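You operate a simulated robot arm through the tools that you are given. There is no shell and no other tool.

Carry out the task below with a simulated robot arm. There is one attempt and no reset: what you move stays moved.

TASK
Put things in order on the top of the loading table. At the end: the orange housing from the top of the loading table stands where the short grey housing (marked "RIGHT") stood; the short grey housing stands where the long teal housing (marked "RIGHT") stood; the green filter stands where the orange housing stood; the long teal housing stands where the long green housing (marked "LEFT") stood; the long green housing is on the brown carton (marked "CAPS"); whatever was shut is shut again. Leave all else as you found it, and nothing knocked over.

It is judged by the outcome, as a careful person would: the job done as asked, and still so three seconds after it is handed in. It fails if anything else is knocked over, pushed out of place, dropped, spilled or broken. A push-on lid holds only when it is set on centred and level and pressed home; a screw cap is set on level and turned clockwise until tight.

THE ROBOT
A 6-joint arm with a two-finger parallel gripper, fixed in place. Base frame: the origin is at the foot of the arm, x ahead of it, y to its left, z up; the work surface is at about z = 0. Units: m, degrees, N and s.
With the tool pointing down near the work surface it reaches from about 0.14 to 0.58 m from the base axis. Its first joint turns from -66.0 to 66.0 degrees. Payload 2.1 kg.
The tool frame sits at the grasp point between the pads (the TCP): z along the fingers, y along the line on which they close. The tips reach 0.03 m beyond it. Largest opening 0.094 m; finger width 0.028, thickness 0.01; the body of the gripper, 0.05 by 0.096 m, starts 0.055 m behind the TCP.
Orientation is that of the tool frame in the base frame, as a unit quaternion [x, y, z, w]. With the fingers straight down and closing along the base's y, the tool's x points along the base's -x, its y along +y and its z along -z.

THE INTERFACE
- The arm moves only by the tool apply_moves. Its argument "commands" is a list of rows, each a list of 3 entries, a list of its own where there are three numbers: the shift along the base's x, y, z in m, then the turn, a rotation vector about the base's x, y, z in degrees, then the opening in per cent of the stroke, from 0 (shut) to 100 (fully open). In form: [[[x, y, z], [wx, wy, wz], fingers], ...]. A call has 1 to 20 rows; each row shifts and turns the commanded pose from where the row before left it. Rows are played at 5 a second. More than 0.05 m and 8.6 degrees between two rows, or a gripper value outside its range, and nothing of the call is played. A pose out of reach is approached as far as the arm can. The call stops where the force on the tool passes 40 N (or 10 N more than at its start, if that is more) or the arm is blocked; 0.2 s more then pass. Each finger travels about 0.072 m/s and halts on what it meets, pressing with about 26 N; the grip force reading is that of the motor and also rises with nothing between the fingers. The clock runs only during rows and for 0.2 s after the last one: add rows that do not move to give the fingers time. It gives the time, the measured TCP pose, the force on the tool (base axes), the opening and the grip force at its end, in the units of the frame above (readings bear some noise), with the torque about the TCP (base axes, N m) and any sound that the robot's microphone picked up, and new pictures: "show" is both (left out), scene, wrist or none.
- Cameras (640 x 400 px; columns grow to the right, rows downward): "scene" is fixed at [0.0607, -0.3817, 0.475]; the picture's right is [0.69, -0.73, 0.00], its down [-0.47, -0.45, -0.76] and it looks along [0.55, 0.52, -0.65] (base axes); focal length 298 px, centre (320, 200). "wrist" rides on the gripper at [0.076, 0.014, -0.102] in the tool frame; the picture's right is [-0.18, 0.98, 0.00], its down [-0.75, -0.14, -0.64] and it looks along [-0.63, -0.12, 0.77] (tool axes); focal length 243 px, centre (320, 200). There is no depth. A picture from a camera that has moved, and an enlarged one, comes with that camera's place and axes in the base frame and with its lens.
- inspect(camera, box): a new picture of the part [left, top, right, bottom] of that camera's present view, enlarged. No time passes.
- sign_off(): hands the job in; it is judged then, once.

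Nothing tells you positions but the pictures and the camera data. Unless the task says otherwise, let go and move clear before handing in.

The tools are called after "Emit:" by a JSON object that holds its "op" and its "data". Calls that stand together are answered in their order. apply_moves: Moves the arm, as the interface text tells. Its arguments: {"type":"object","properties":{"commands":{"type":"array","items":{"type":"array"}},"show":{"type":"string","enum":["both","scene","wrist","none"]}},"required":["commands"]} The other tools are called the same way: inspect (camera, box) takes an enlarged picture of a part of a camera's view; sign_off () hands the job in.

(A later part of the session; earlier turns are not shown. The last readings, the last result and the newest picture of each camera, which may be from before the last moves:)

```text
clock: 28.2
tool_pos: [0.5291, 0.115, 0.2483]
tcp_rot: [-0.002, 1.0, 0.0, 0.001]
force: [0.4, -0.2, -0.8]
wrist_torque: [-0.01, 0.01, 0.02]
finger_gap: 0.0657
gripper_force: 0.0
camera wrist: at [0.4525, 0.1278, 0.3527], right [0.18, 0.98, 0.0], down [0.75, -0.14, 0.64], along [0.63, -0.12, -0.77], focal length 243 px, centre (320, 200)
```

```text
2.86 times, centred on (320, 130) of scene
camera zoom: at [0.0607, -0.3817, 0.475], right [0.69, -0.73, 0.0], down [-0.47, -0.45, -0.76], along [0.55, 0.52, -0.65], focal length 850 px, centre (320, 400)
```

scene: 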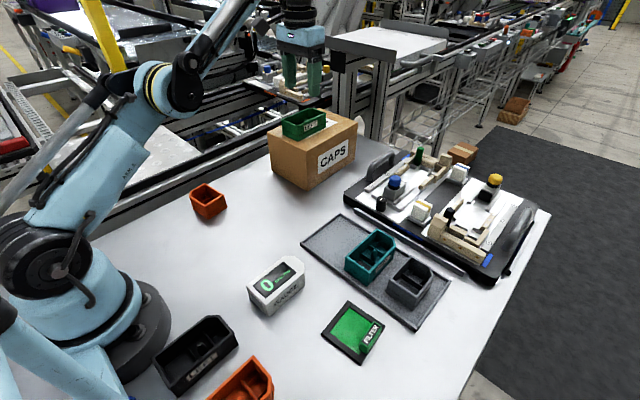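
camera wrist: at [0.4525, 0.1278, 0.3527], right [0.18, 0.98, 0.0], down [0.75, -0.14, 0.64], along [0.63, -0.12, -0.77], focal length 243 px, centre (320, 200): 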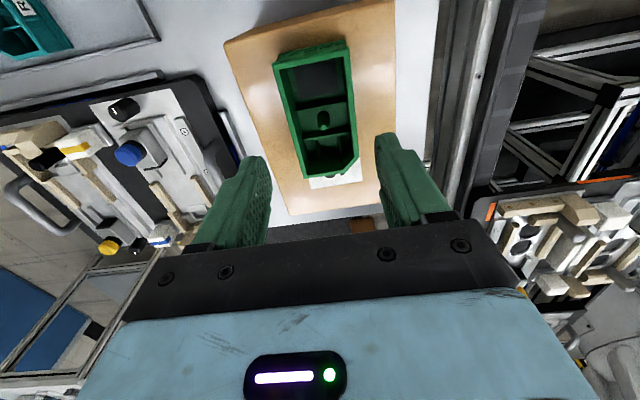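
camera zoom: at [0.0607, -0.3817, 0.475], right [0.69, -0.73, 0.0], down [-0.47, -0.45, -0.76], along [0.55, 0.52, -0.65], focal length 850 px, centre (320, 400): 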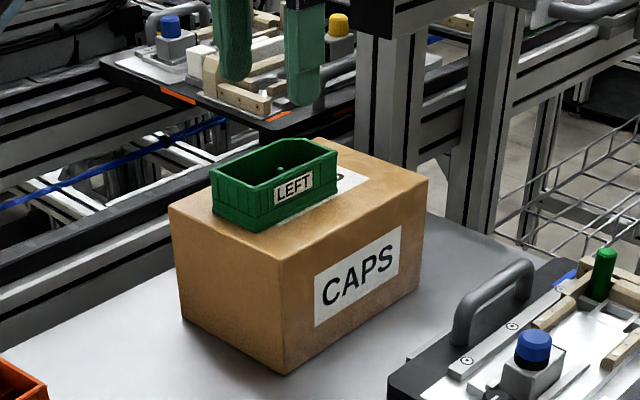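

The green housing stands on the carton. Next is the teal housing, so I am moving above it.

Emit:
{"op": "apply_moves", "data": {"commands": [[[-0.0171, -0.0399, 0], [0, 0, 0], 70], [[-0.0171, -0.0399, 0], [0, 0, 0], 70], [[-0.0171, -0.0399, 0], [0, 0, 0], 70], [[-0.0171, -0.0399, 0], [0, 0, 0], 70], [[-0.0171, -0.0399, 0], [0, 0, 0], 70], [[-0.0171, -0.0399, 0], [0, 0, 0], 70], [[-0.0171, -0.0399, 0], [0, 0, 0], 70], [[-0.0171, -0.0397, 0], [0, 0, 0], 70], [[0, 0, -0.04], [0, 0, 0], 70], [[0, 0, 0], [0, 0, 0], 70], [[0, 0, 0], [0, 0, 0], 70]], "show": "both"}}

Emit:
{"op": "inspect", "data": {"camera": "wrist", "box": [190, 10, 380, 150]}}

```text
clock: 30.6
tool_pos: [0.4181, -0.2083, 0.2626]
tcp_rot: [-0.002, 1.0, -0.001, 0.0]
force: [-0.4, 0.0, 0.6]
wrist_torque: [-0.01, 0.02, -0.01]
finger_gap: 0.0658
gripper_force: 0.1
out of reach, approached as far as the arm can: row 3, 4, 5, 6, 7, 9
camera wrist: at [0.3408, -0.1954, 0.3652], right [0.18, 0.98, 0.0], down [0.75, -0.14, 0.64], along [0.63, -0.12, -0.77], focal length 243 px, centre (320, 200)
```

scene: 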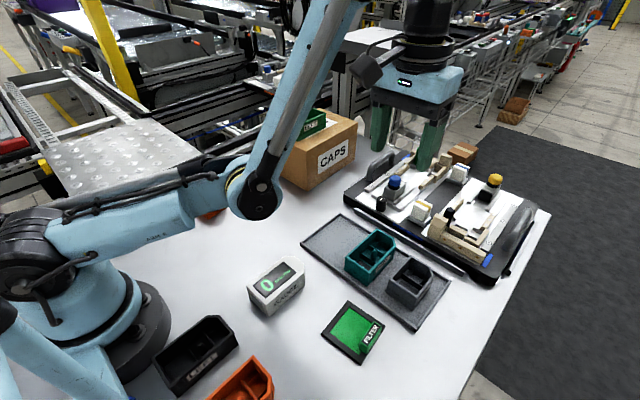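
wrist: 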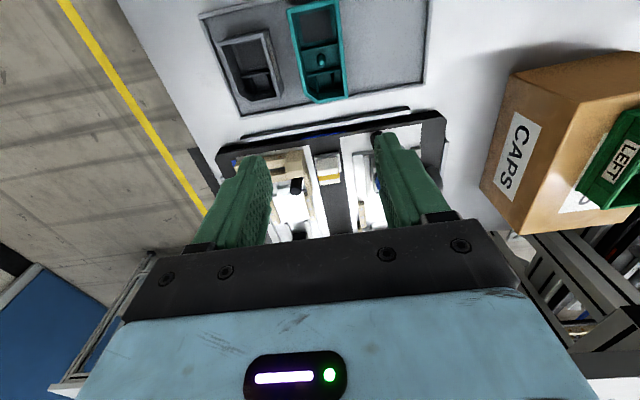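

```text
2.86 times, centred on (285, 80) of wrist
camera zoom: at [0.3408, -0.1954, 0.3652], right [0.18, 0.98, 0.0], down [0.75, -0.14, 0.64], along [0.63, -0.12, -0.77], focal length 693 px, centre (420, 543)
```

zoom: 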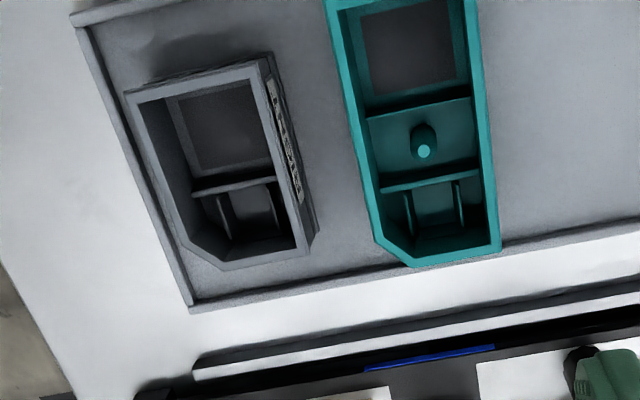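

The wrist reached only (0.418, −0.208, 0.263), because the arm folded into an elbow-down posture after the stretched reach over the carton. Before moving anything I want to see that the low elbow is clear of the orange housing and the gauge.

Emit:
{"op": "inspect", "data": {"camera": "scene", "box": [160, 120, 340, 260]}}

Emit:
{"op": "inspect", "data": {"camera": "scene", "box": [0, 60, 320, 400]}}

```text
2.86 times, centred on (250, 190) of scene
camera zoom: at [0.0607, -0.3817, 0.475], right [0.69, -0.73, 0.0], down [-0.47, -0.45, -0.76], along [0.55, 0.52, -0.65], focal length 850 px, centre (520, 229)
```

zoom: 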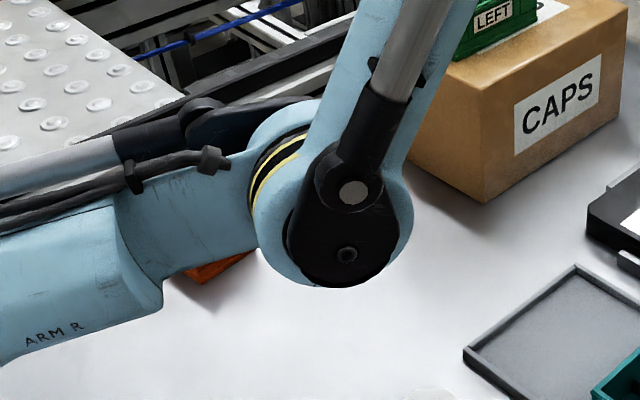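

```text
1.18 times, centred on (160, 230) of scene
camera zoom: at [0.0607, -0.3817, 0.475], right [0.69, -0.73, 0.0], down [-0.47, -0.45, -0.76], along [0.55, 0.52, -0.65], focal length 350 px, centre (508, 165)
```

zoom: 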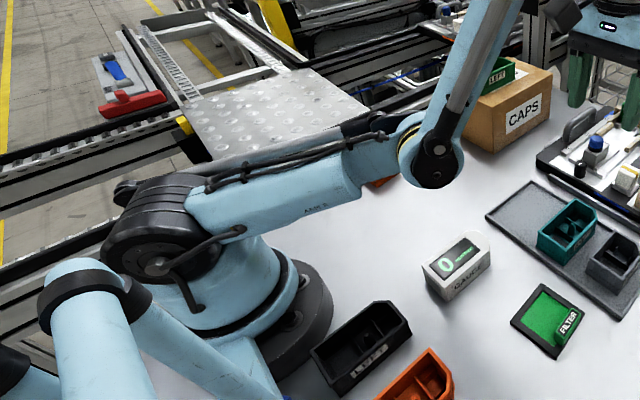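

The elbow is at z ≈ 0.22, well clear of everything, and the orange housing looks untouched. I will raise the arm in free air towards straight so the elbow can return to its upper posture, and watch the scene.

Emit:
{"op": "apply_moves", "data": {"commands": [[[0, 0.01, 0.04], [0, 0, 0], 70], [[0, 0.01, 0.04], [0, 0, 0], 70], [[0, 0.01, 0.04], [0, 0, 0], 70], [[0, 0.01, 0.04], [0, 0, 0], 70], [[0, 0, 0], [0, 0, 0], 70], [[0, 0, 0], [0, 0, 0], 70]], "show": "scene"}}

```text
clock: 32.0
tool_pos: [0.4057, -0.1715, 0.3793]
tcp_rot: [-0.002, 1.0, -0.001, 0.0]
force: [-0.5, -1.0, -0.2]
wrist_torque: [-0.02, -0.01, 0.0]
finger_gap: 0.0657
gripper_force: 0.1
out of reach, approached as far as the arm can: row 3, 4
```

scene: 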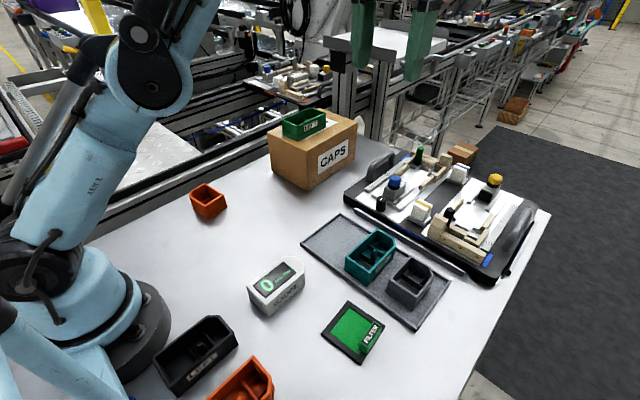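

The elbow is much higher now and the arm is nearly straight; the objects are undisturbed. I will pull the tool back toward the base and see which way the elbow folds.

Emit:
{"op": "apply_moves", "data": {"commands": [[[-0.02, 0.01, 0], [0, 0, 0], 70], [[-0.02, 0.01, 0], [0, 0, 0], 70], [[0, 0, 0], [0, 0, 0], 70]], "show": "scene"}}

```text
clock: 32.8
tool_pos: [0.3809, -0.1576, 0.3919]
tcp_rot: [-0.001, 1.0, 0.0, 0.001]
force: [0.2, -0.4, -0.2]
wrist_torque: [0.0, -0.01, -0.01]
finger_gap: 0.0661
gripper_force: 0.0
out of reach, approached as far as the arm can: row 1, 2
```

scene: 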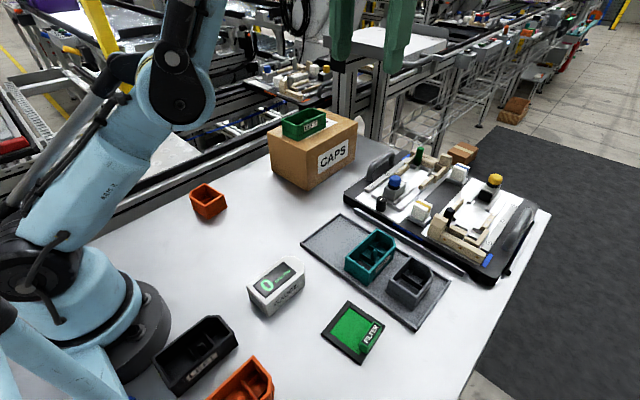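

It is still folding the wrong way. I will stretch past straight, upward in free air, and then retract.

Emit:
{"op": "apply_moves", "data": {"commands": [[[0.02, 0, 0.04], [0, 0, 0], 70], [[0.02, 0, 0.04], [0, 0, 0], 70], [[0.01, 0, 0.04], [0, 0, 0], 70], [[0, 0, 0], [0, 0, 0], 70]], "show": "scene"}}

```text
clock: 33.8
tool_pos: [0.3756, -0.1438, 0.4119]
tcp_rot: [-0.002, 1.0, 0.0, 0.0]
force: [0.3, -0.3, -0.1]
wrist_torque: [0.03, 0.0, 0.0]
finger_gap: 0.0655
gripper_force: 0.2
out of reach, approached as far as the arm can: row 1, 2, 3
```

scene: 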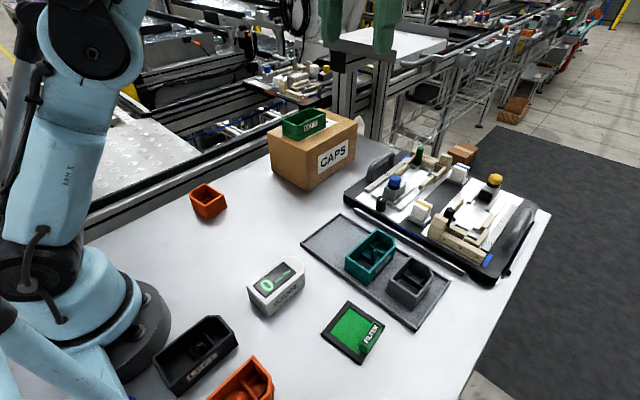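

The upper arm is more upright now. I am retracting to see the fold direction.

Emit:
{"op": "apply_moves", "data": {"commands": [[[-0.03, 0.01, -0.03], [0, 0, 0], 70], [[-0.03, 0.01, -0.03], [0, 0, 0], 70], [[0, 0, 0], [0, 0, 0], 70]], "show": "scene"}}

```text
clock: 34.6
tool_pos: [0.3154, -0.1238, 0.3502]
tcp_rot: [-0.001, 1.0, -0.001, 0.0]
force: [-0.6, 0.0, -0.1]
wrist_torque: [-0.01, 0.0, 0.03]
finger_gap: 0.0658
gripper_force: 0.0
```

scene: 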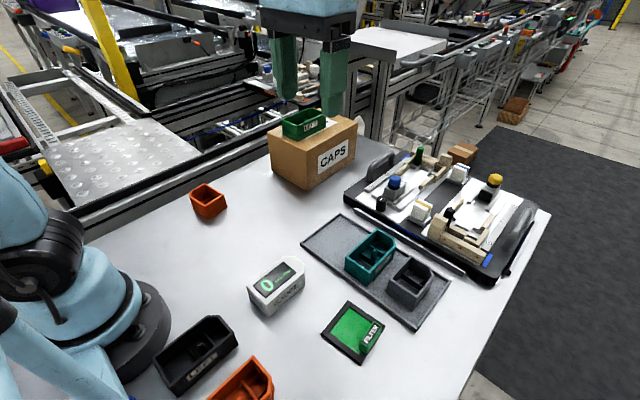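

The elbow is back in its upper posture and everything on the table looks unchanged. I will keep away from high, stretched poses from here on. Now I am moving above the teal housing.

Emit:
{"op": "apply_moves", "data": {"commands": [[[0.0153, -0.016, -0.036], [0, 0, 0], 70], [[0.0153, -0.016, -0.036], [0, 0, 0], 70], [[0.0153, -0.016, -0.036], [0, 0, 0], 70], [[0.0153, -0.016, -0.036], [0, 0, 0], 70], [[0.0153, -0.016, -0.034], [0, 0, 0], 70], [[0, 0, 0], [0, 0, 0], 70], [[0, 0, 0], [0, 0, 0], 70]], "show": "both"}}

Emit:
{"op": "inspect", "data": {"camera": "wrist", "box": [160, 10, 400, 190]}}

```text
clock: 36.2
tool_pos: [0.3913, -0.2048, 0.171]
tcp_rot: [-0.002, 1.0, 0.0, 0.0]
force: [0.1, -0.1, 0.2]
wrist_torque: [0.01, 0.02, 0.01]
finger_gap: 0.0655
gripper_force: 0.1
camera wrist: at [0.3151, -0.1901, 0.2744], right [0.18, 0.98, 0.0], down [0.75, -0.14, 0.64], along [0.63, -0.12, -0.77], focal length 243 px, centre (320, 200)
```

scene: 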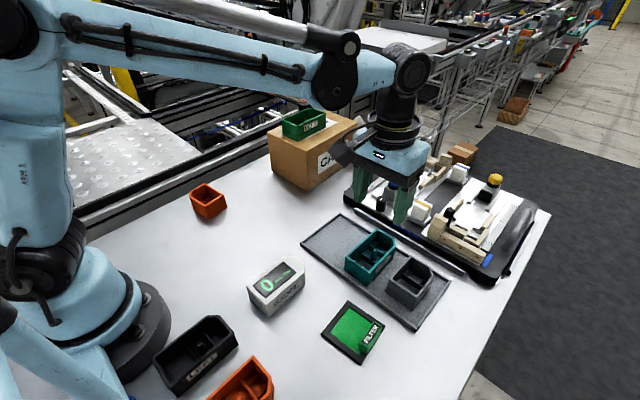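
wrist: 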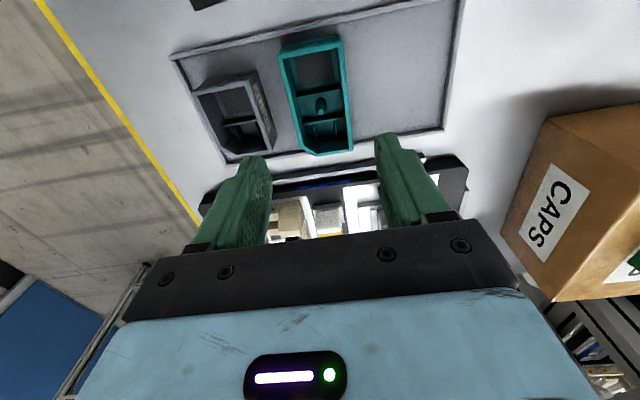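

```text
2.22 times, centred on (280, 100) of wrist
camera zoom: at [0.3151, -0.1901, 0.2744], right [0.18, 0.98, 0.0], down [0.75, -0.14, 0.64], along [0.63, -0.12, -0.77], focal length 539 px, centre (409, 422)
```

zoom: 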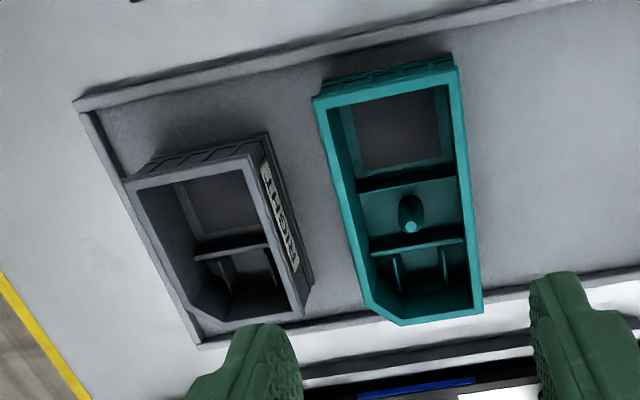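

Teal centre is confirmed at (0.393, −0.2045). I am descending and gripping at the same height that worked for green.

Emit:
{"op": "apply_moves", "data": {"commands": [[[0.001, 0, -0.04], [0, 0, 0], 70], [[0, 0, -0.04], [0, 0, 0], 70], [[0, 0, -0.025], [0, 0, 0], 70], [[0, 0, -0.012], [0, 0, 0], 70], [[0, 0, 0], [0, 0, 0], 70], [[0, 0, 0], [0, 0, 0], 40], [[0, 0, 0], [0, 0, 0], 40], [[0, 0, 0], [0, 0, 0], 40]], "show": "both"}}

```text
clock: 38.0
tool_pos: [0.3925, -0.204, 0.0563]
tcp_rot: [-0.002, 1.0, -0.001, 0.0]
force: [0.2, -0.3, 0.0]
wrist_torque: [-0.04, 0.02, 0.02]
finger_gap: 0.0534
gripper_force: 25.3
camera wrist: at [0.3165, -0.19, 0.1584], right [0.18, 0.98, 0.0], down [0.75, -0.14, 0.64], along [0.63, -0.12, -0.77], focal length 243 px, centre (320, 200)
```

scene: 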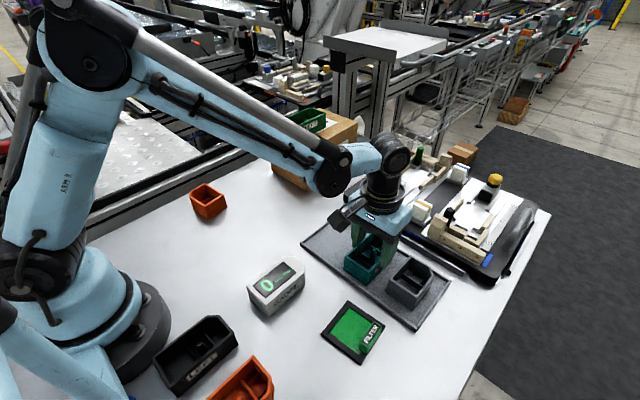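
wrist: 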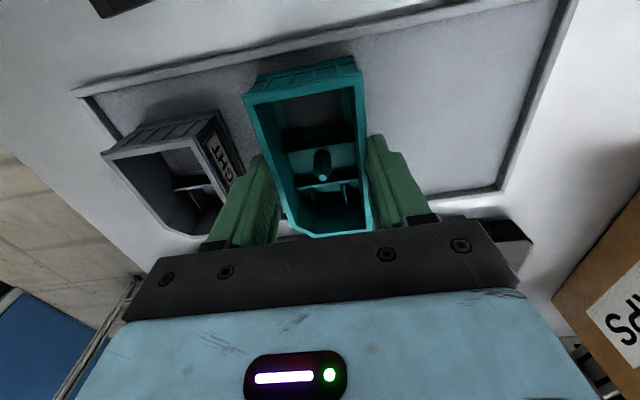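

The teal housing is gripped on the wall with no vertical force. I am lifting it a few centimetres and moving it 0.0845 m to +y, over the green housing's former place.

Emit:
{"op": "apply_moves", "data": {"commands": [[[0, 0, 0.004], [0, 0, 0], 40], [[0, 0, 0.008], [0, 0, 0], 40], [[0, 0, 0.02], [0, 0, 0], 40], [[0, 0, 0.02], [0, 0, 0], 40], [[0, 0.02, 0], [0, 0, 0], 40], [[0, 0.03, 0], [0, 0, 0], 40], [[0, 0.025, 0], [0, 0, 0], 40], [[0, 0.0093, 0], [0, 0, 0], 40], [[0, 0, 0], [0, 0, 0], 40], [[0, 0, 0], [0, 0, 0], 40]], "show": "both"}}

```text
clock: 40.2
tool_pos: [0.3945, -0.1199, 0.1079]
tcp_rot: [-0.001, 1.0, -0.001, 0.0]
force: [1.2, -0.8, -1.3]
wrist_torque: [-0.03, 0.0, -0.02]
finger_gap: 0.0532
gripper_force: 26.1
camera wrist: at [0.3167, -0.1058, 0.2117], right [0.18, 0.98, 0.0], down [0.75, -0.14, 0.64], along [0.63, -0.12, -0.77], focal length 243 px, centre (320, 200)
```

scene: 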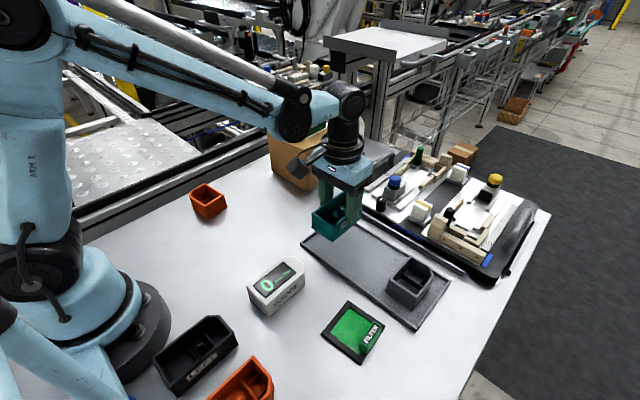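
wrist: 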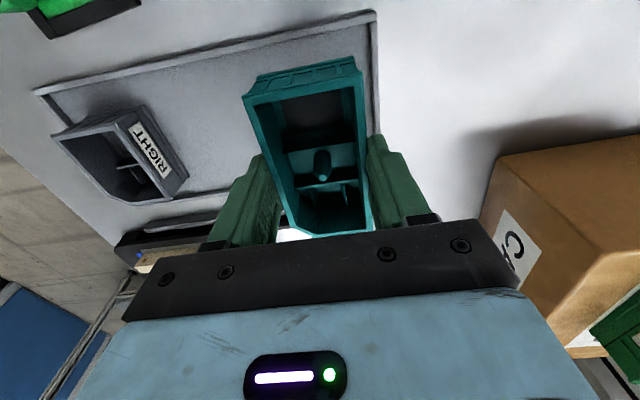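

The teal housing is over the green housing's former place. I am lowering it, slowly near the end.

Emit:
{"op": "apply_moves", "data": {"commands": [[[-0.0005, 0, -0.02], [0, 0, 0], 40], [[0, 0, -0.02], [0, 0, 0], 40], [[0, 0, -0.008], [0, 0, 0], 40], [[0, 0, 0], [0, 0, 0], 40]], "show": "none"}}

Emit:
{"op": "apply_moves", "data": {"commands": [[[0, 0, -0.002], [0, 0, 0], 40], [[0, 0, 0], [0, 0, 0], 40]], "show": "none"}}

```text
clock: 41.2
tool_pos: [0.3931, -0.1199, 0.0611]
tcp_rot: [-0.001, 1.0, -0.001, 0.0]
force: [0.2, 0.4, -0.8]
wrist_torque: [0.01, -0.02, 0.02]
finger_gap: 0.0535
gripper_force: 25.9
```

```text
clock: 41.8
tool_pos: [0.3929, -0.1195, 0.0577]
tcp_rot: [-0.002, 1.0, -0.001, 0.0]
force: [-0.1, -0.4, -0.1]
wrist_torque: [0.0, 0.01, -0.01]
finger_gap: 0.0534
gripper_force: 26.1
```

Emit:
{"op": "apply_moves", "data": {"commands": [[[0, 0, -0.0015], [0, 0, 0], 40], [[0, 0, 0], [0, 0, 0], 40]], "show": "none"}}

Emit:
{"op": "apply_moves", "data": {"commands": [[[0, 0, -0.0015], [0, 0, 0], 40], [[0, 0, 0], [0, 0, 0], 40]], "show": "none"}}

```text
clock: 42.4
tool_pos: [0.3932, -0.1196, 0.0572]
tcp_rot: [-0.001, 1.0, -0.001, -0.001]
force: [0.1, 0.2, -0.9]
wrist_torque: [0.0, 0.02, 0.06]
finger_gap: 0.0534
gripper_force: 25.7
```

```text
clock: 43.0
tool_pos: [0.3924, -0.1183, 0.0556]
tcp_rot: [-0.002, 1.0, -0.001, 0.0]
force: [0.3, 0.1, -0.8]
wrist_torque: [-0.02, 0.03, -0.01]
finger_gap: 0.0534
gripper_force: 25.9
```

Emit:
{"op": "apply_moves", "data": {"commands": [[[0, 0, -0.0015], [0, 0, 0], 40], [[0, 0, 0], [0, 0, 0], 40]], "show": "none"}}

```text
clock: 43.6
tool_pos: [0.3921, -0.1203, 0.0559]
tcp_rot: [-0.002, 1.0, -0.001, 0.001]
force: [0.0, 2.1, 23.0]
wrist_torque: [0.05, 0.03, -0.01]
finger_gap: 0.0534
gripper_force: 26.2
```

Contact: the teal housing stands on the tray. I am opening and lifting clear.

Emit:
{"op": "apply_moves", "data": {"commands": [[[0, 0, 0.001], [0, 0, 0], 40], [[0, 0, 0], [0, 0, 0], 60], [[0, 0, 0], [0, 0, 0], 70], [[0, 0, 0], [0, 0, 0], 70], [[0, 0, 0.01], [0, 0, 0], 70], [[0, 0, 0.03], [0, 0, 0], 70], [[0, 0, 0.04], [0, 0, 0], 70], [[0, 0, 0], [0, 0, 0], 70]], "show": "both"}}

Emit:
{"op": "inspect", "data": {"camera": "wrist", "box": [160, 10, 400, 190]}}

```text
clock: 45.4
tool_pos: [0.3928, -0.1199, 0.1354]
tcp_rot: [-0.002, 1.0, -0.001, 0.0]
force: [0.1, -0.1, 1.0]
wrist_torque: [0.03, 0.0, -0.01]
finger_gap: 0.066
gripper_force: 0.0
camera wrist: at [0.3162, -0.1065, 0.2378], right [0.18, 0.98, 0.0], down [0.75, -0.14, 0.64], along [0.63, -0.12, -0.77], focal length 243 px, centre (320, 200)
```

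scene: 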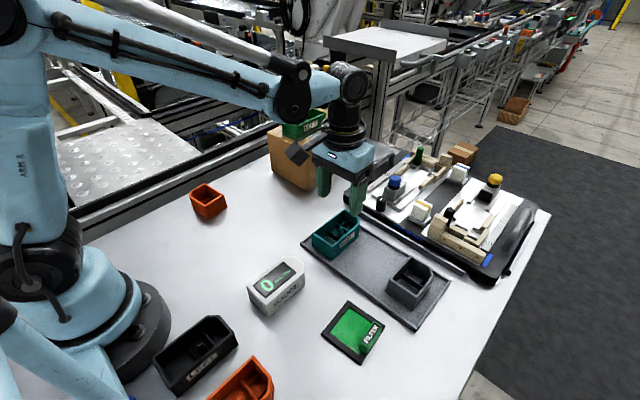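
wrist: 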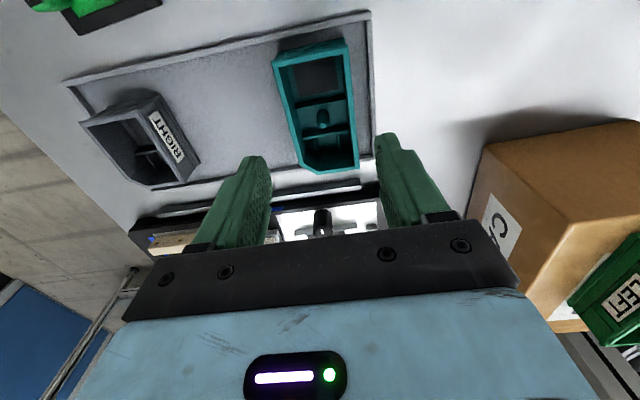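

```text
2.22 times, centred on (280, 100) of wrist
camera zoom: at [0.3162, -0.1065, 0.2378], right [0.18, 0.98, 0.0], down [0.75, -0.14, 0.64], along [0.63, -0.12, -0.77], focal length 539 px, centre (409, 422)
```

zoom: 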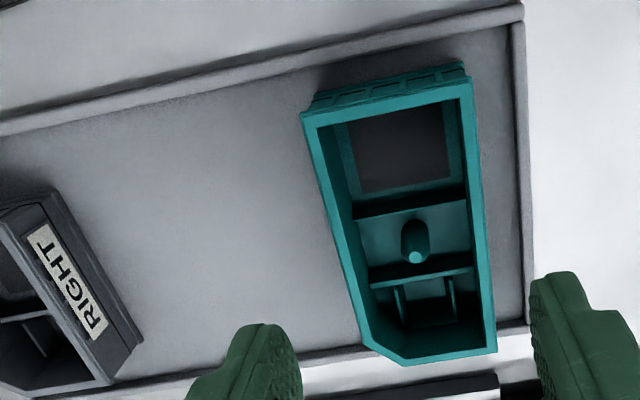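

Teal is in place. Next is the grey housing, so I am moving above it and checking its position.

Emit:
{"op": "apply_moves", "data": {"commands": [[[0, -0.0423, 0.01], [0, 0, 0], 70], [[0, -0.0423, 0.01], [0, 0, 0], 70], [[0, -0.0423, 0.01], [0, 0, 0], 70], [[0, -0.0423, 0], [0, 0, 0], 70], [[0, 0, 0], [0, 0, 0], 70], [[0, 0, 0], [0, 0, 0], 70]], "show": "both"}}

Emit:
{"op": "inspect", "data": {"camera": "wrist", "box": [200, 10, 440, 190]}}

```text
clock: 46.8
tool_pos: [0.3925, -0.2884, 0.1644]
tcp_rot: [-0.002, 1.0, -0.001, 0.0]
force: [0.3, 0.0, 0.2]
wrist_torque: [0.01, 0.03, 0.0]
finger_gap: 0.0657
gripper_force: 0.1
camera wrist: at [0.3166, -0.2752, 0.2678], right [0.18, 0.98, 0.0], down [0.75, -0.14, 0.64], along [0.63, -0.12, -0.77], focal length 243 px, centre (320, 200)
```

scene: 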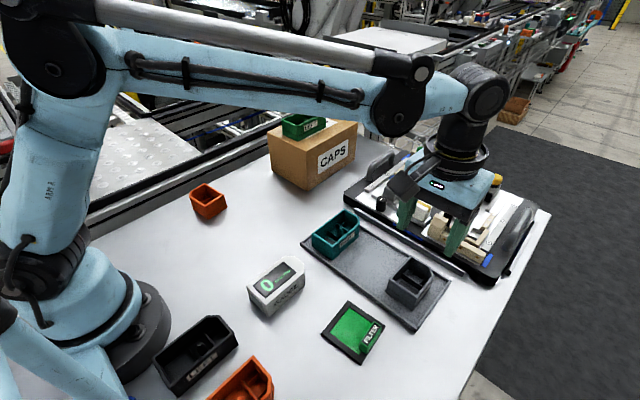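
wrist: 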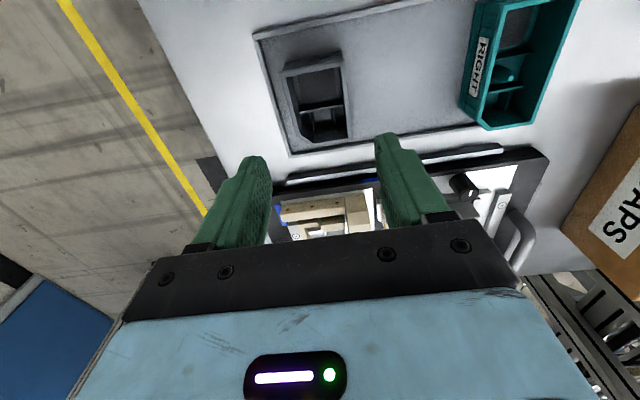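

```text
2.22 times, centred on (320, 100) of wrist
camera zoom: at [0.3166, -0.2752, 0.2678], right [0.18, 0.98, 0.0], down [0.75, -0.14, 0.64], along [0.63, -0.12, -0.77], focal length 539 px, centre (320, 422)
```

zoom: 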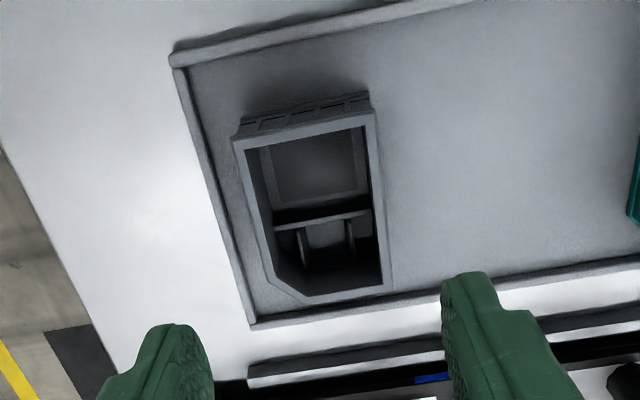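

Grey centre is (0.393, −0.2895). I am descending and gripping it.

Emit:
{"op": "apply_moves", "data": {"commands": [[[0, -0.001, -0.04], [0, 0, 0], 70], [[0, 0, -0.035], [0, 0, 0], 70], [[0, 0, -0.023], [0, 0, 0], 70], [[0, 0, -0.0105], [0, 0, 0], 70], [[0, 0, 0], [0, 0, 0], 70], [[0, 0, 0], [0, 0, 0], 40], [[0, 0, 0], [0, 0, 0], 40], [[0, 0, 0], [0, 0, 0], 40]], "show": "both"}}

```text
clock: 48.6
tool_pos: [0.3916, -0.2895, 0.0565]
tcp_rot: [-0.002, 1.0, -0.001, 0.001]
force: [-0.6, -0.8, -0.3]
wrist_torque: [0.02, -0.01, -0.01]
finger_gap: 0.0534
gripper_force: 25.9
camera wrist: at [0.3158, -0.2761, 0.1595], right [0.18, 0.98, 0.0], down [0.75, -0.14, 0.64], along [0.63, -0.12, -0.77], focal length 243 px, centre (320, 200)
```

scene: 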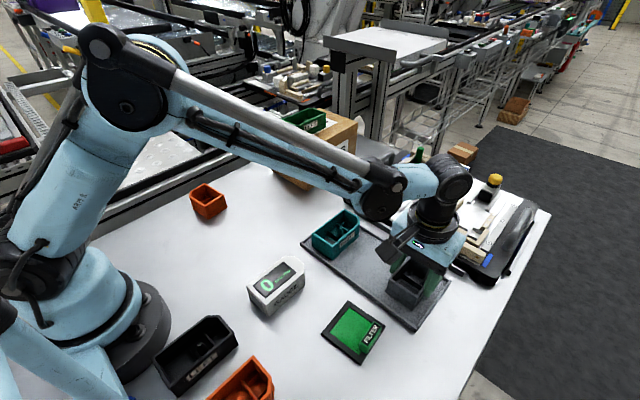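
wrist: 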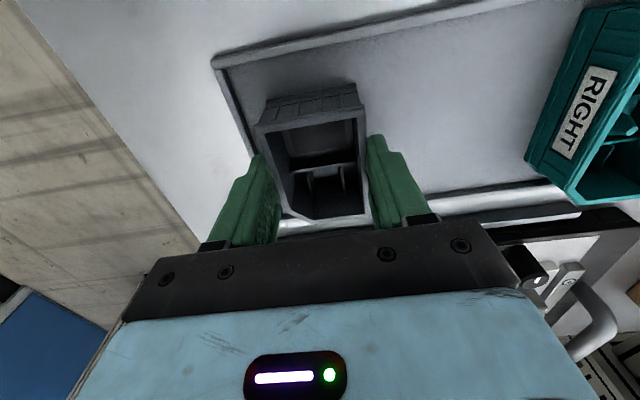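

The grey housing is gripped. I am lifting it and shifting it to the teal housing's former place at y ≈ −0.2045.

Emit:
{"op": "apply_moves", "data": {"commands": [[[0, 0, 0.004], [0, 0, 0], 40], [[0, 0, 0.008], [0, 0, 0], 40], [[0, 0, 0.02], [0, 0, 0], 40], [[0, 0, 0.02], [0, 0, 0], 40], [[0, 0.02, 0], [0, 0, 0], 40], [[0, 0.03, 0], [0, 0, 0], 40], [[0, 0.025, 0], [0, 0, 0], 40], [[0.001, 0.01, 0], [0, 0, 0], 40], [[0, 0, 0], [0, 0, 0], 40], [[0, 0, 0], [0, 0, 0], 40]], "show": "both"}}

```text
clock: 50.8
tool_pos: [0.3935, -0.2056, 0.1079]
tcp_rot: [-0.001, 1.0, -0.001, 0.0]
force: [-0.4, -0.6, -0.4]
wrist_torque: [0.0, 0.02, -0.03]
finger_gap: 0.0534
gripper_force: 26.1
camera wrist: at [0.3171, -0.1909, 0.2108], right [0.18, 0.98, 0.0], down [0.75, -0.14, 0.64], along [0.63, -0.12, -0.77], focal length 243 px, centre (320, 200)
```

scene: 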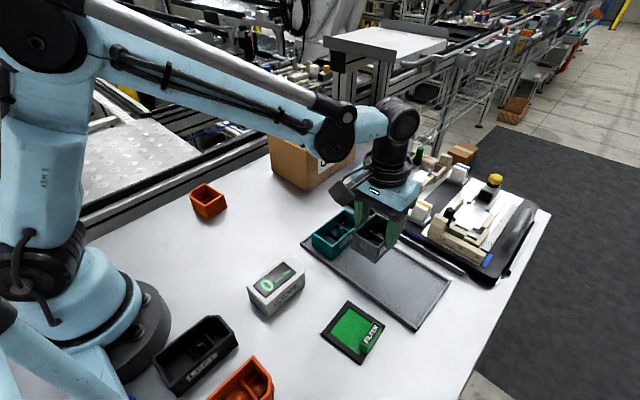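
wrist: 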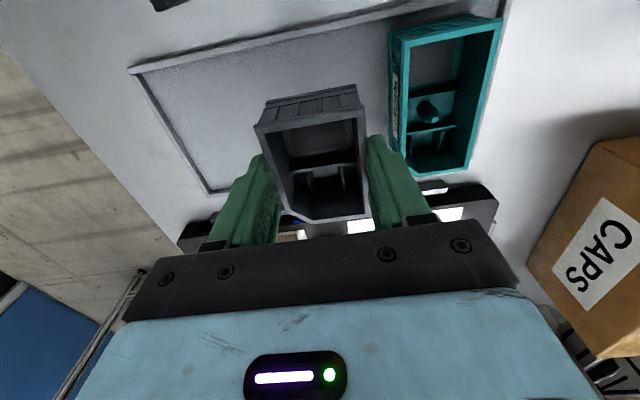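

Emit:
{"op": "apply_moves", "data": {"commands": [[[-0.0005, 0.0005, -0.02], [0, 0, 0], 40], [[0, 0, -0.02], [0, 0, 0], 40], [[0, 0, -0.0085], [0, 0, 0], 40], [[0, 0, 0], [0, 0, 0], 40]], "show": "none"}}

Emit:
{"op": "apply_moves", "data": {"commands": [[[0, 0, -0.0015], [0, 0, 0], 40], [[0, 0, 0], [0, 0, 0], 40]], "show": "none"}}

Emit:
{"op": "apply_moves", "data": {"commands": [[[0, 0, -0.0015], [0, 0, 0], 40], [[0, 0, 0], [0, 0, 0], 40]], "show": "none"}}

```text
clock: 51.8
tool_pos: [0.3931, -0.2038, 0.0594]
tcp_rot: [-0.001, 1.0, -0.001, 0.0]
force: [-0.1, 0.1, -0.8]
wrist_torque: [0.04, 0.03, -0.03]
finger_gap: 0.0532
gripper_force: 26.3
```

```text
clock: 52.4
tool_pos: [0.3933, -0.2048, 0.0581]
tcp_rot: [-0.002, 1.0, -0.001, 0.0]
force: [0.1, 0.1, -0.8]
wrist_torque: [0.04, -0.04, 0.0]
finger_gap: 0.0534
gripper_force: 26.5
```

```text
clock: 53.0
tool_pos: [0.3938, -0.2035, 0.0568]
tcp_rot: [-0.002, 1.0, -0.001, 0.0]
force: [0.0, -0.6, -1.3]
wrist_torque: [0.01, -0.02, -0.04]
finger_gap: 0.0531
gripper_force: 26.2
```

Emit:
{"op": "apply_moves", "data": {"commands": [[[0, 0, -0.0015], [0, 0, 0], 40], [[0, 0, 0], [0, 0, 0], 40]], "show": "none"}}

```text
clock: 53.6
tool_pos: [0.3934, -0.2037, 0.0554]
tcp_rot: [-0.002, 1.0, -0.001, 0.001]
force: [-2.5, 0.6, 22.5]
wrist_torque: [0.07, 0.1, 0.0]
finger_gap: 0.0534
gripper_force: 25.6
```

Contact: the grey housing stands on the tray. I am releasing and lifting away.

Emit:
{"op": "apply_moves", "data": {"commands": [[[0, 0, 0.001], [0, 0, 0], 40], [[0, 0, 0], [0, 0, 0], 60], [[0, 0, 0], [0, 0, 0], 70], [[0, 0, 0], [0, 0, 0], 70], [[0, 0, 0.01], [0, 0, 0], 70], [[0, 0, 0.03], [0, 0, 0], 70], [[0, 0, 0.04], [0, 0, 0], 70], [[0, 0, 0], [0, 0, 0], 70]], "show": "both"}}

Emit:
{"op": "inspect", "data": {"camera": "wrist", "box": [180, 10, 420, 190]}}

```text
clock: 55.4
tool_pos: [0.394, -0.205, 0.1358]
tcp_rot: [-0.002, 1.0, 0.0, 0.0]
force: [0.5, 0.5, 0.8]
wrist_torque: [-0.03, 0.02, 0.0]
finger_gap: 0.0657
gripper_force: 0.1
camera wrist: at [0.3173, -0.1907, 0.2395], right [0.18, 0.98, 0.0], down [0.75, -0.14, 0.64], along [0.63, -0.12, -0.77], focal length 243 px, centre (320, 200)
```

scene: 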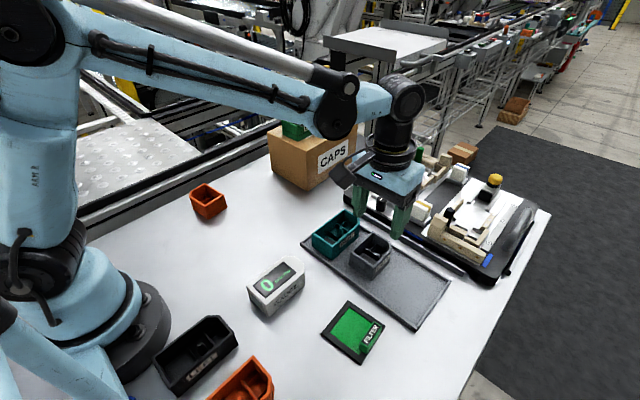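
wrist: 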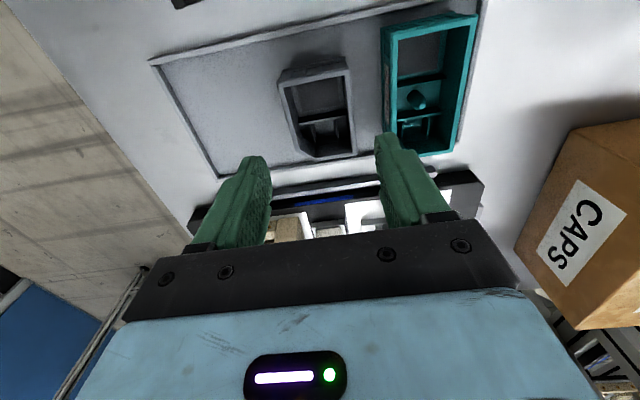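

```text
2.22 times, centred on (300, 100) of wrist
camera zoom: at [0.3173, -0.1907, 0.2395], right [0.18, 0.98, 0.0], down [0.75, -0.14, 0.64], along [0.63, -0.12, -0.77], focal length 539 px, centre (364, 422)
```

zoom: 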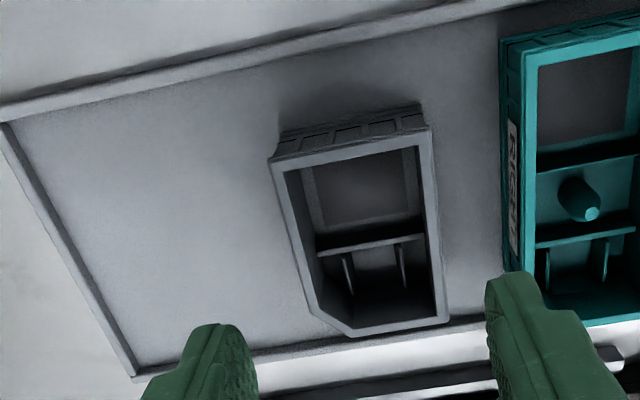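

The grey housing is in place. Now the orange housing: I am moving above it while turning the tool about +95°, so the fingers close across its width.

Emit:
{"op": "apply_moves", "data": {"commands": [[[0, 0.0, 0.04], [0, 0, 0], 70], [[-0.011, 0.0317, 0.005], [0, 0, 7.91], 70], [[-0.011, 0.0317, 0.005], [0, 0, 7.91], 70], [[-0.011, 0.0317, 0.005], [0, 0, 7.91], 70], [[-0.011, 0.0317, 0], [0, 0, 7.91], 70], [[-0.011, 0.0317, 0], [0, 0, 7.91], 70], [[-0.011, 0.0317, 0], [0, 0, 7.91], 70], [[-0.011, 0.0317, 0], [0, 0, 7.91], 70], [[-0.011, 0.0317, 0], [0, 0, 7.91], 70], [[-0.011, 0.0317, 0], [0, 0, 7.91], 70], [[-0.011, 0.0317, 0], [0, 0, 7.91], 70], [[-0.011, 0.0317, 0], [0, 0, 7.91], 70], [[-0.0104, 0.0318, 0], [0, 0, 7.91], 70], [[0, 0, 0], [0, 0, 0], 70], [[0, 0, 0], [0, 0, 0], 70]], "show": "both"}}

Emit:
{"op": "inspect", "data": {"camera": "wrist", "box": [220, 0, 420, 150]}}

```text
clock: 58.6
tool_pos: [0.2619, 0.1769, 0.1914]
tcp_rot: [0.738, -0.675, 0.001, 0.0]
force: [0.1, -0.3, -1.0]
wrist_torque: [0.0, -0.02, 0.01]
finger_gap: 0.066
gripper_force: 0.1
camera wrist: at [0.2537, 0.1002, 0.294], right [-1.0, 0.1, 0.0], down [0.07, 0.76, 0.64], along [0.06, 0.64, -0.77], focal length 243 px, centre (320, 200)
```

scene: 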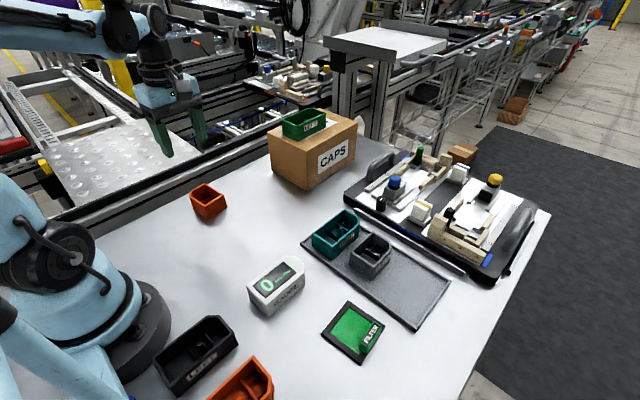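
wrist: 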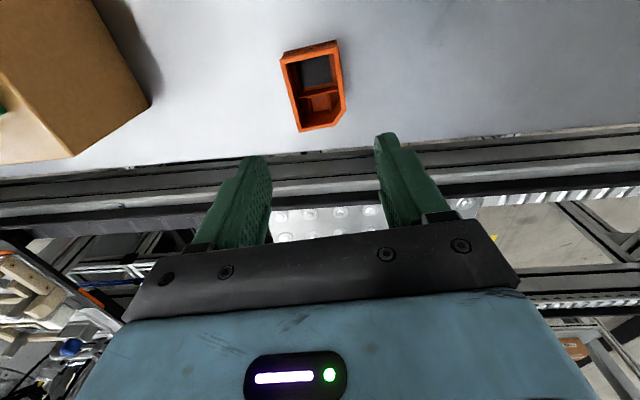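

```text
2.67 times, centred on (320, 75) of wrist
camera zoom: at [0.2537, 0.1002, 0.294], right [-1.0, 0.1, 0.0], down [0.07, 0.76, 0.64], along [0.06, 0.64, -0.77], focal length 647 px, centre (320, 533)
```

zoom: 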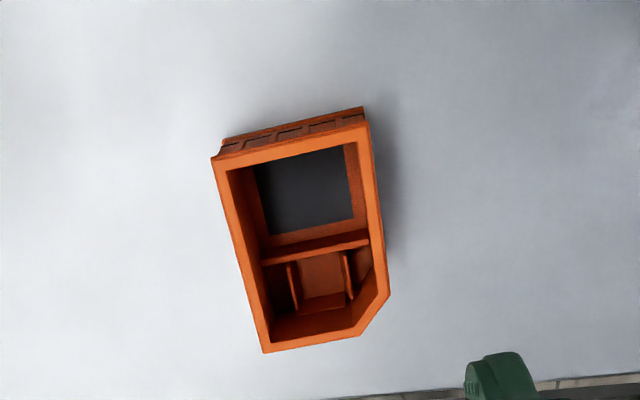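

The closer view puts the orange housing's centre at about (0.264, 0.173) with yaw of about 96°. I am fine-aligning and descending to just above its rim to check again.

Emit:
{"op": "apply_moves", "data": {"commands": [[[0.001, -0.002, -0.04], [0, 0, 0.6], 70], [[0.001, -0.002, -0.04], [0, 0, 0.5], 70], [[0, 0, -0.02], [0, 0, 0], 70], [[0, 0, 0], [0, 0, 0], 70], [[0, 0, 0], [0, 0, 0], 70]], "show": "both"}}

Emit:
{"op": "inspect", "data": {"camera": "wrist", "box": [200, 20, 440, 220]}}

```text
clock: 59.8
tool_pos: [0.2646, 0.1734, 0.0926]
tcp_rot: [0.744, -0.668, 0.001, -0.001]
force: [-0.3, -0.2, -0.5]
wrist_torque: [0.03, 0.03, 0.01]
finger_gap: 0.0659
gripper_force: 0.1
camera wrist: at [0.2578, 0.0947, 0.1944], right [-1.0, 0.08, 0.0], down [0.06, 0.76, 0.64], along [0.05, 0.64, -0.77], focal length 243 px, centre (320, 200)
```

scene: 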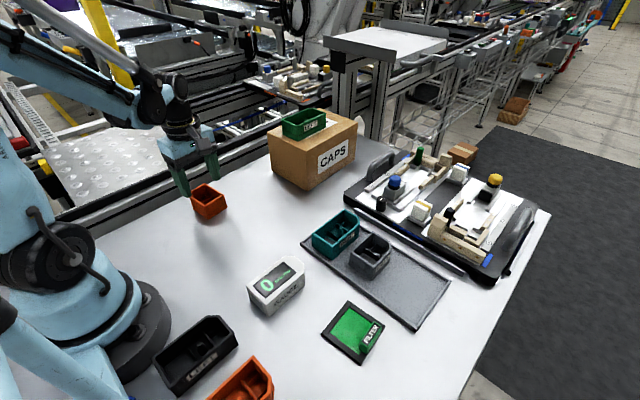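
wrist: 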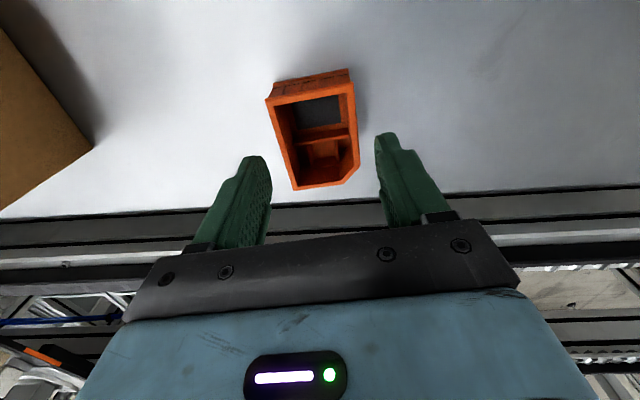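

```text
2.00 times, centred on (320, 120) of wrist
camera zoom: at [0.2578, 0.0947, 0.1944], right [-1.0, 0.08, 0.0], down [0.06, 0.76, 0.64], along [0.05, 0.64, -0.77], focal length 485 px, centre (320, 360)
```

zoom: 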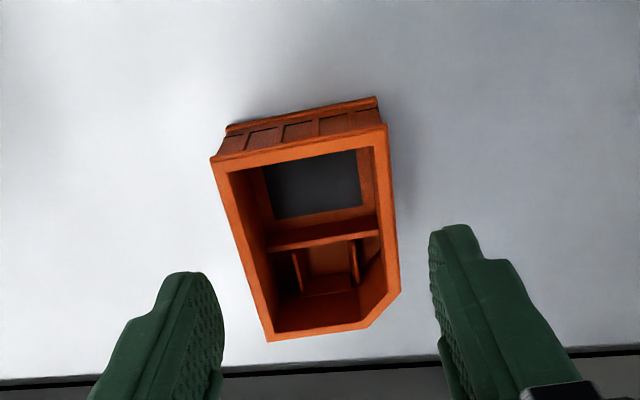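

The alignment is good: centre (0.264, 0.1725), yaw 96°, tool at (0.2646, 0.1734). I am descending to grip.

Emit:
{"op": "apply_moves", "data": {"commands": [[[0, -0.0005, -0.02], [0, 0, 0], 70], [[0, 0, -0.015], [0, 0, 0], 70], [[0, 0, -0.006], [0, 0, 0], 70], [[0, 0, 0], [0, 0, 0], 70], [[0, 0, 0], [0, 0, 0], 40], [[0, 0, 0], [0, 0, 0], 40], [[0, 0, 0], [0, 0, 0], 40]], "show": "both"}}

```text
clock: 61.4
tool_pos: [0.264, 0.1723, 0.0491]
tcp_rot: [0.744, -0.668, 0.0, -0.001]
force: [0.3, -0.4, -0.5]
wrist_torque: [-0.02, 0.02, -0.02]
finger_gap: 0.0535
gripper_force: 25.8
camera wrist: at [0.2578, 0.094, 0.1528], right [-1.0, 0.08, 0.0], down [0.06, 0.76, 0.64], along [0.05, 0.64, -0.77], focal length 243 px, centre (320, 200)
```

scene: 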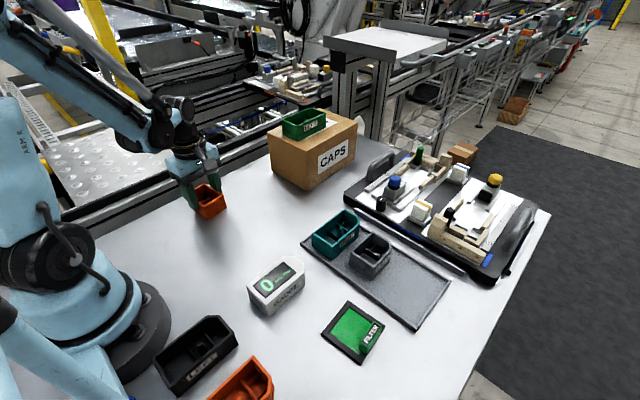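
wrist: 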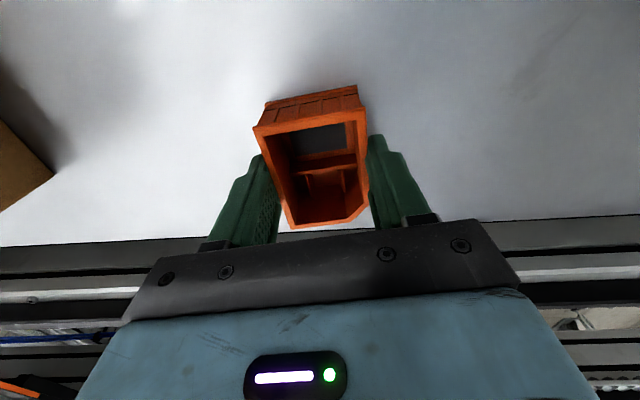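

The orange housing is gripped. I am lifting it and carrying it toward the grey housing's former place, turning back −96° so it lines up with the tray.

Emit:
{"op": "apply_moves", "data": {"commands": [[[0, 0, 0.004], [0, 0, 0], 40], [[0, 0, 0.01], [0, 0, 0], 40], [[0, 0, 0.03], [0, 0, 0], 40], [[0, 0, 0.045], [0, 0, 0], 40], [[0, 0, 0.045], [0, 0, 0], 40], [[0, 0, 0], [0, 0, 0], 40]], "show": "scene"}}

Emit:
{"op": "apply_moves", "data": {"commands": [[[0.0108, -0.0385, 0], [0, 0, -8.0], 40], [[0.0108, -0.0385, 0], [0, 0, -8.0], 40], [[0.0108, -0.0385, 0], [0, 0, -8.0], 40], [[0.0108, -0.0385, 0], [0, 0, -8.0], 40], [[0.0108, -0.0385, 0], [0, 0, -8.0], 40], [[0.0108, -0.0385, 0], [0, 0, -8.0], 40], [[0.0108, -0.0385, 0], [0, 0, -8.0], 40], [[0.0108, -0.0385, 0], [0, 0, -8.0], 40], [[0.0108, -0.0385, 0], [0, 0, -8.0], 40], [[0.0108, -0.0385, 0], [0, 0, -8.0], 40], [[0.0107, -0.0385, 0], [0, 0, -8.0], 40], [[0.0107, -0.0385, 0], [0, 0, -8.1], 40], [[0, 0, 0], [0, 0, 0], 40], [[0, 0, 0], [0, 0, 0], 40]], "show": "both"}}

```text
clock: 62.8
tool_pos: [0.2642, 0.1721, 0.185]
tcp_rot: [0.744, -0.668, 0.001, -0.001]
force: [0.7, -0.3, -0.2]
wrist_torque: [0.03, -0.01, -0.02]
finger_gap: 0.0532
gripper_force: 26.0
```

scene: 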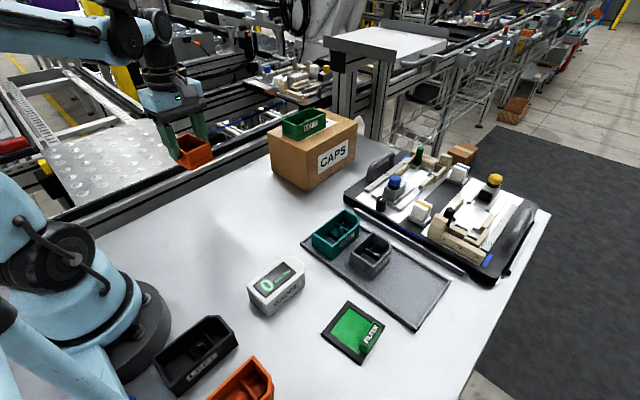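

```text
clock: 65.8
tool_pos: [0.394, -0.2903, 0.1843]
tcp_rot: [0.0, 1.0, -0.001, 0.0]
force: [0.0, 0.1, -0.6]
wrist_torque: [0.0, 0.0, -0.01]
finger_gap: 0.0536
gripper_force: 25.9
camera wrist: at [0.3174, -0.2762, 0.2872], right [0.18, 0.98, 0.0], down [0.75, -0.14, 0.64], along [0.63, -0.12, -0.77], focal length 243 px, centre (320, 200)
```

scene: 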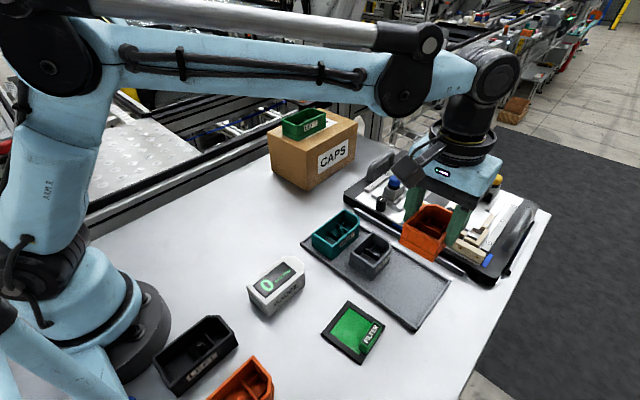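
wrist: 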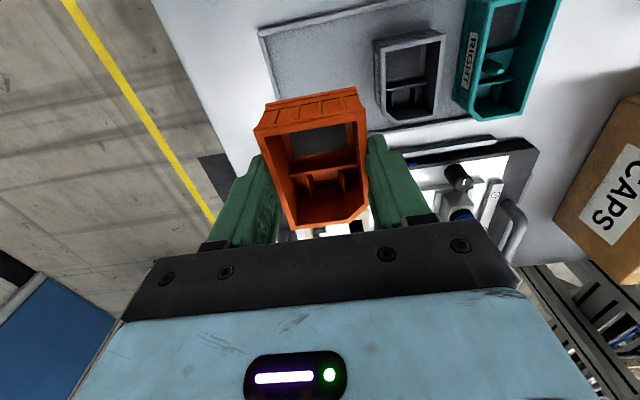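

The orange housing is aligned with the tray, over the grey housing's former place. I am lowering it.

Emit:
{"op": "apply_moves", "data": {"commands": [[[-0.001, 0.0007, -0.04], [0, 0, 0], 40], [[0, 0, -0.04], [0, 0, 0], 40], [[0, 0, -0.03], [0, 0, 0], 40], [[0, 0, -0.012], [0, 0, 0], 40], [[0, 0, 0], [0, 0, 0], 40]], "show": "none"}}

Emit:
{"op": "apply_moves", "data": {"commands": [[[0, 0, -0.002], [0, 0, 0], 40], [[0, 0, 0], [0, 0, 0], 40]], "show": "both"}}

```text
clock: 67.0
tool_pos: [0.3923, -0.288, 0.0611]
tcp_rot: [-0.001, 1.0, -0.001, 0.0]
force: [-0.2, -0.2, -1.2]
wrist_torque: [0.03, -0.01, 0.02]
finger_gap: 0.0534
gripper_force: 26.2
```

```text
clock: 67.6
tool_pos: [0.3916, -0.2899, 0.0606]
tcp_rot: [-0.001, 1.0, -0.002, 0.001]
force: [-0.3, -0.8, -0.7]
wrist_torque: [0.01, -0.01, 0.0]
finger_gap: 0.0535
gripper_force: 26.1
camera wrist: at [0.3155, -0.275, 0.1631], right [0.18, 0.98, 0.0], down [0.75, -0.14, 0.64], along [0.63, -0.12, -0.77], focal length 243 px, centre (320, 200)
```

scene: 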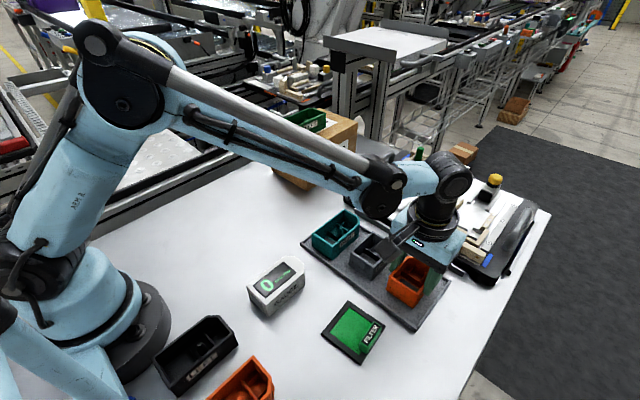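
wrist: 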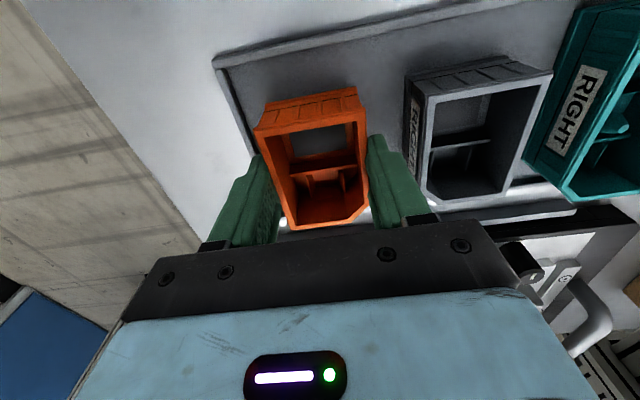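

Emit:
{"op": "apply_moves", "data": {"commands": [[[0, 0, -0.002], [0, 0, 0], 40], [[0, 0, 0], [0, 0, 0], 40]], "show": "none"}}

Emit:
{"op": "apply_moves", "data": {"commands": [[[0, 0, -0.0015], [0, 0, 0], 40], [[0, 0, 0], [0, 0, 0], 40]], "show": "none"}}

Emit:
{"op": "apply_moves", "data": {"commands": [[[0, 0, -0.0015], [0, 0, 0], 40], [[0, 0, 0], [0, 0, 0], 40]], "show": "none"}}

```text
clock: 68.2
tool_pos: [0.392, -0.2888, 0.0598]
tcp_rot: [-0.001, 1.0, -0.001, 0.0]
force: [-0.8, -0.6, -0.5]
wrist_torque: [0.02, 0.04, 0.02]
finger_gap: 0.053
gripper_force: 26.1
```

```text
clock: 68.8
tool_pos: [0.3921, -0.2888, 0.0567]
tcp_rot: [-0.001, 1.0, -0.001, 0.0]
force: [0.6, -1.2, -1.2]
wrist_torque: [0.07, 0.0, 0.02]
finger_gap: 0.0534
gripper_force: 26.1
```

```text
clock: 69.4
tool_pos: [0.3926, -0.2898, 0.0559]
tcp_rot: [-0.001, 1.0, -0.001, 0.0]
force: [0.2, 0.6, -0.4]
wrist_torque: [0.0, -0.01, 0.03]
finger_gap: 0.0534
gripper_force: 27.0
```

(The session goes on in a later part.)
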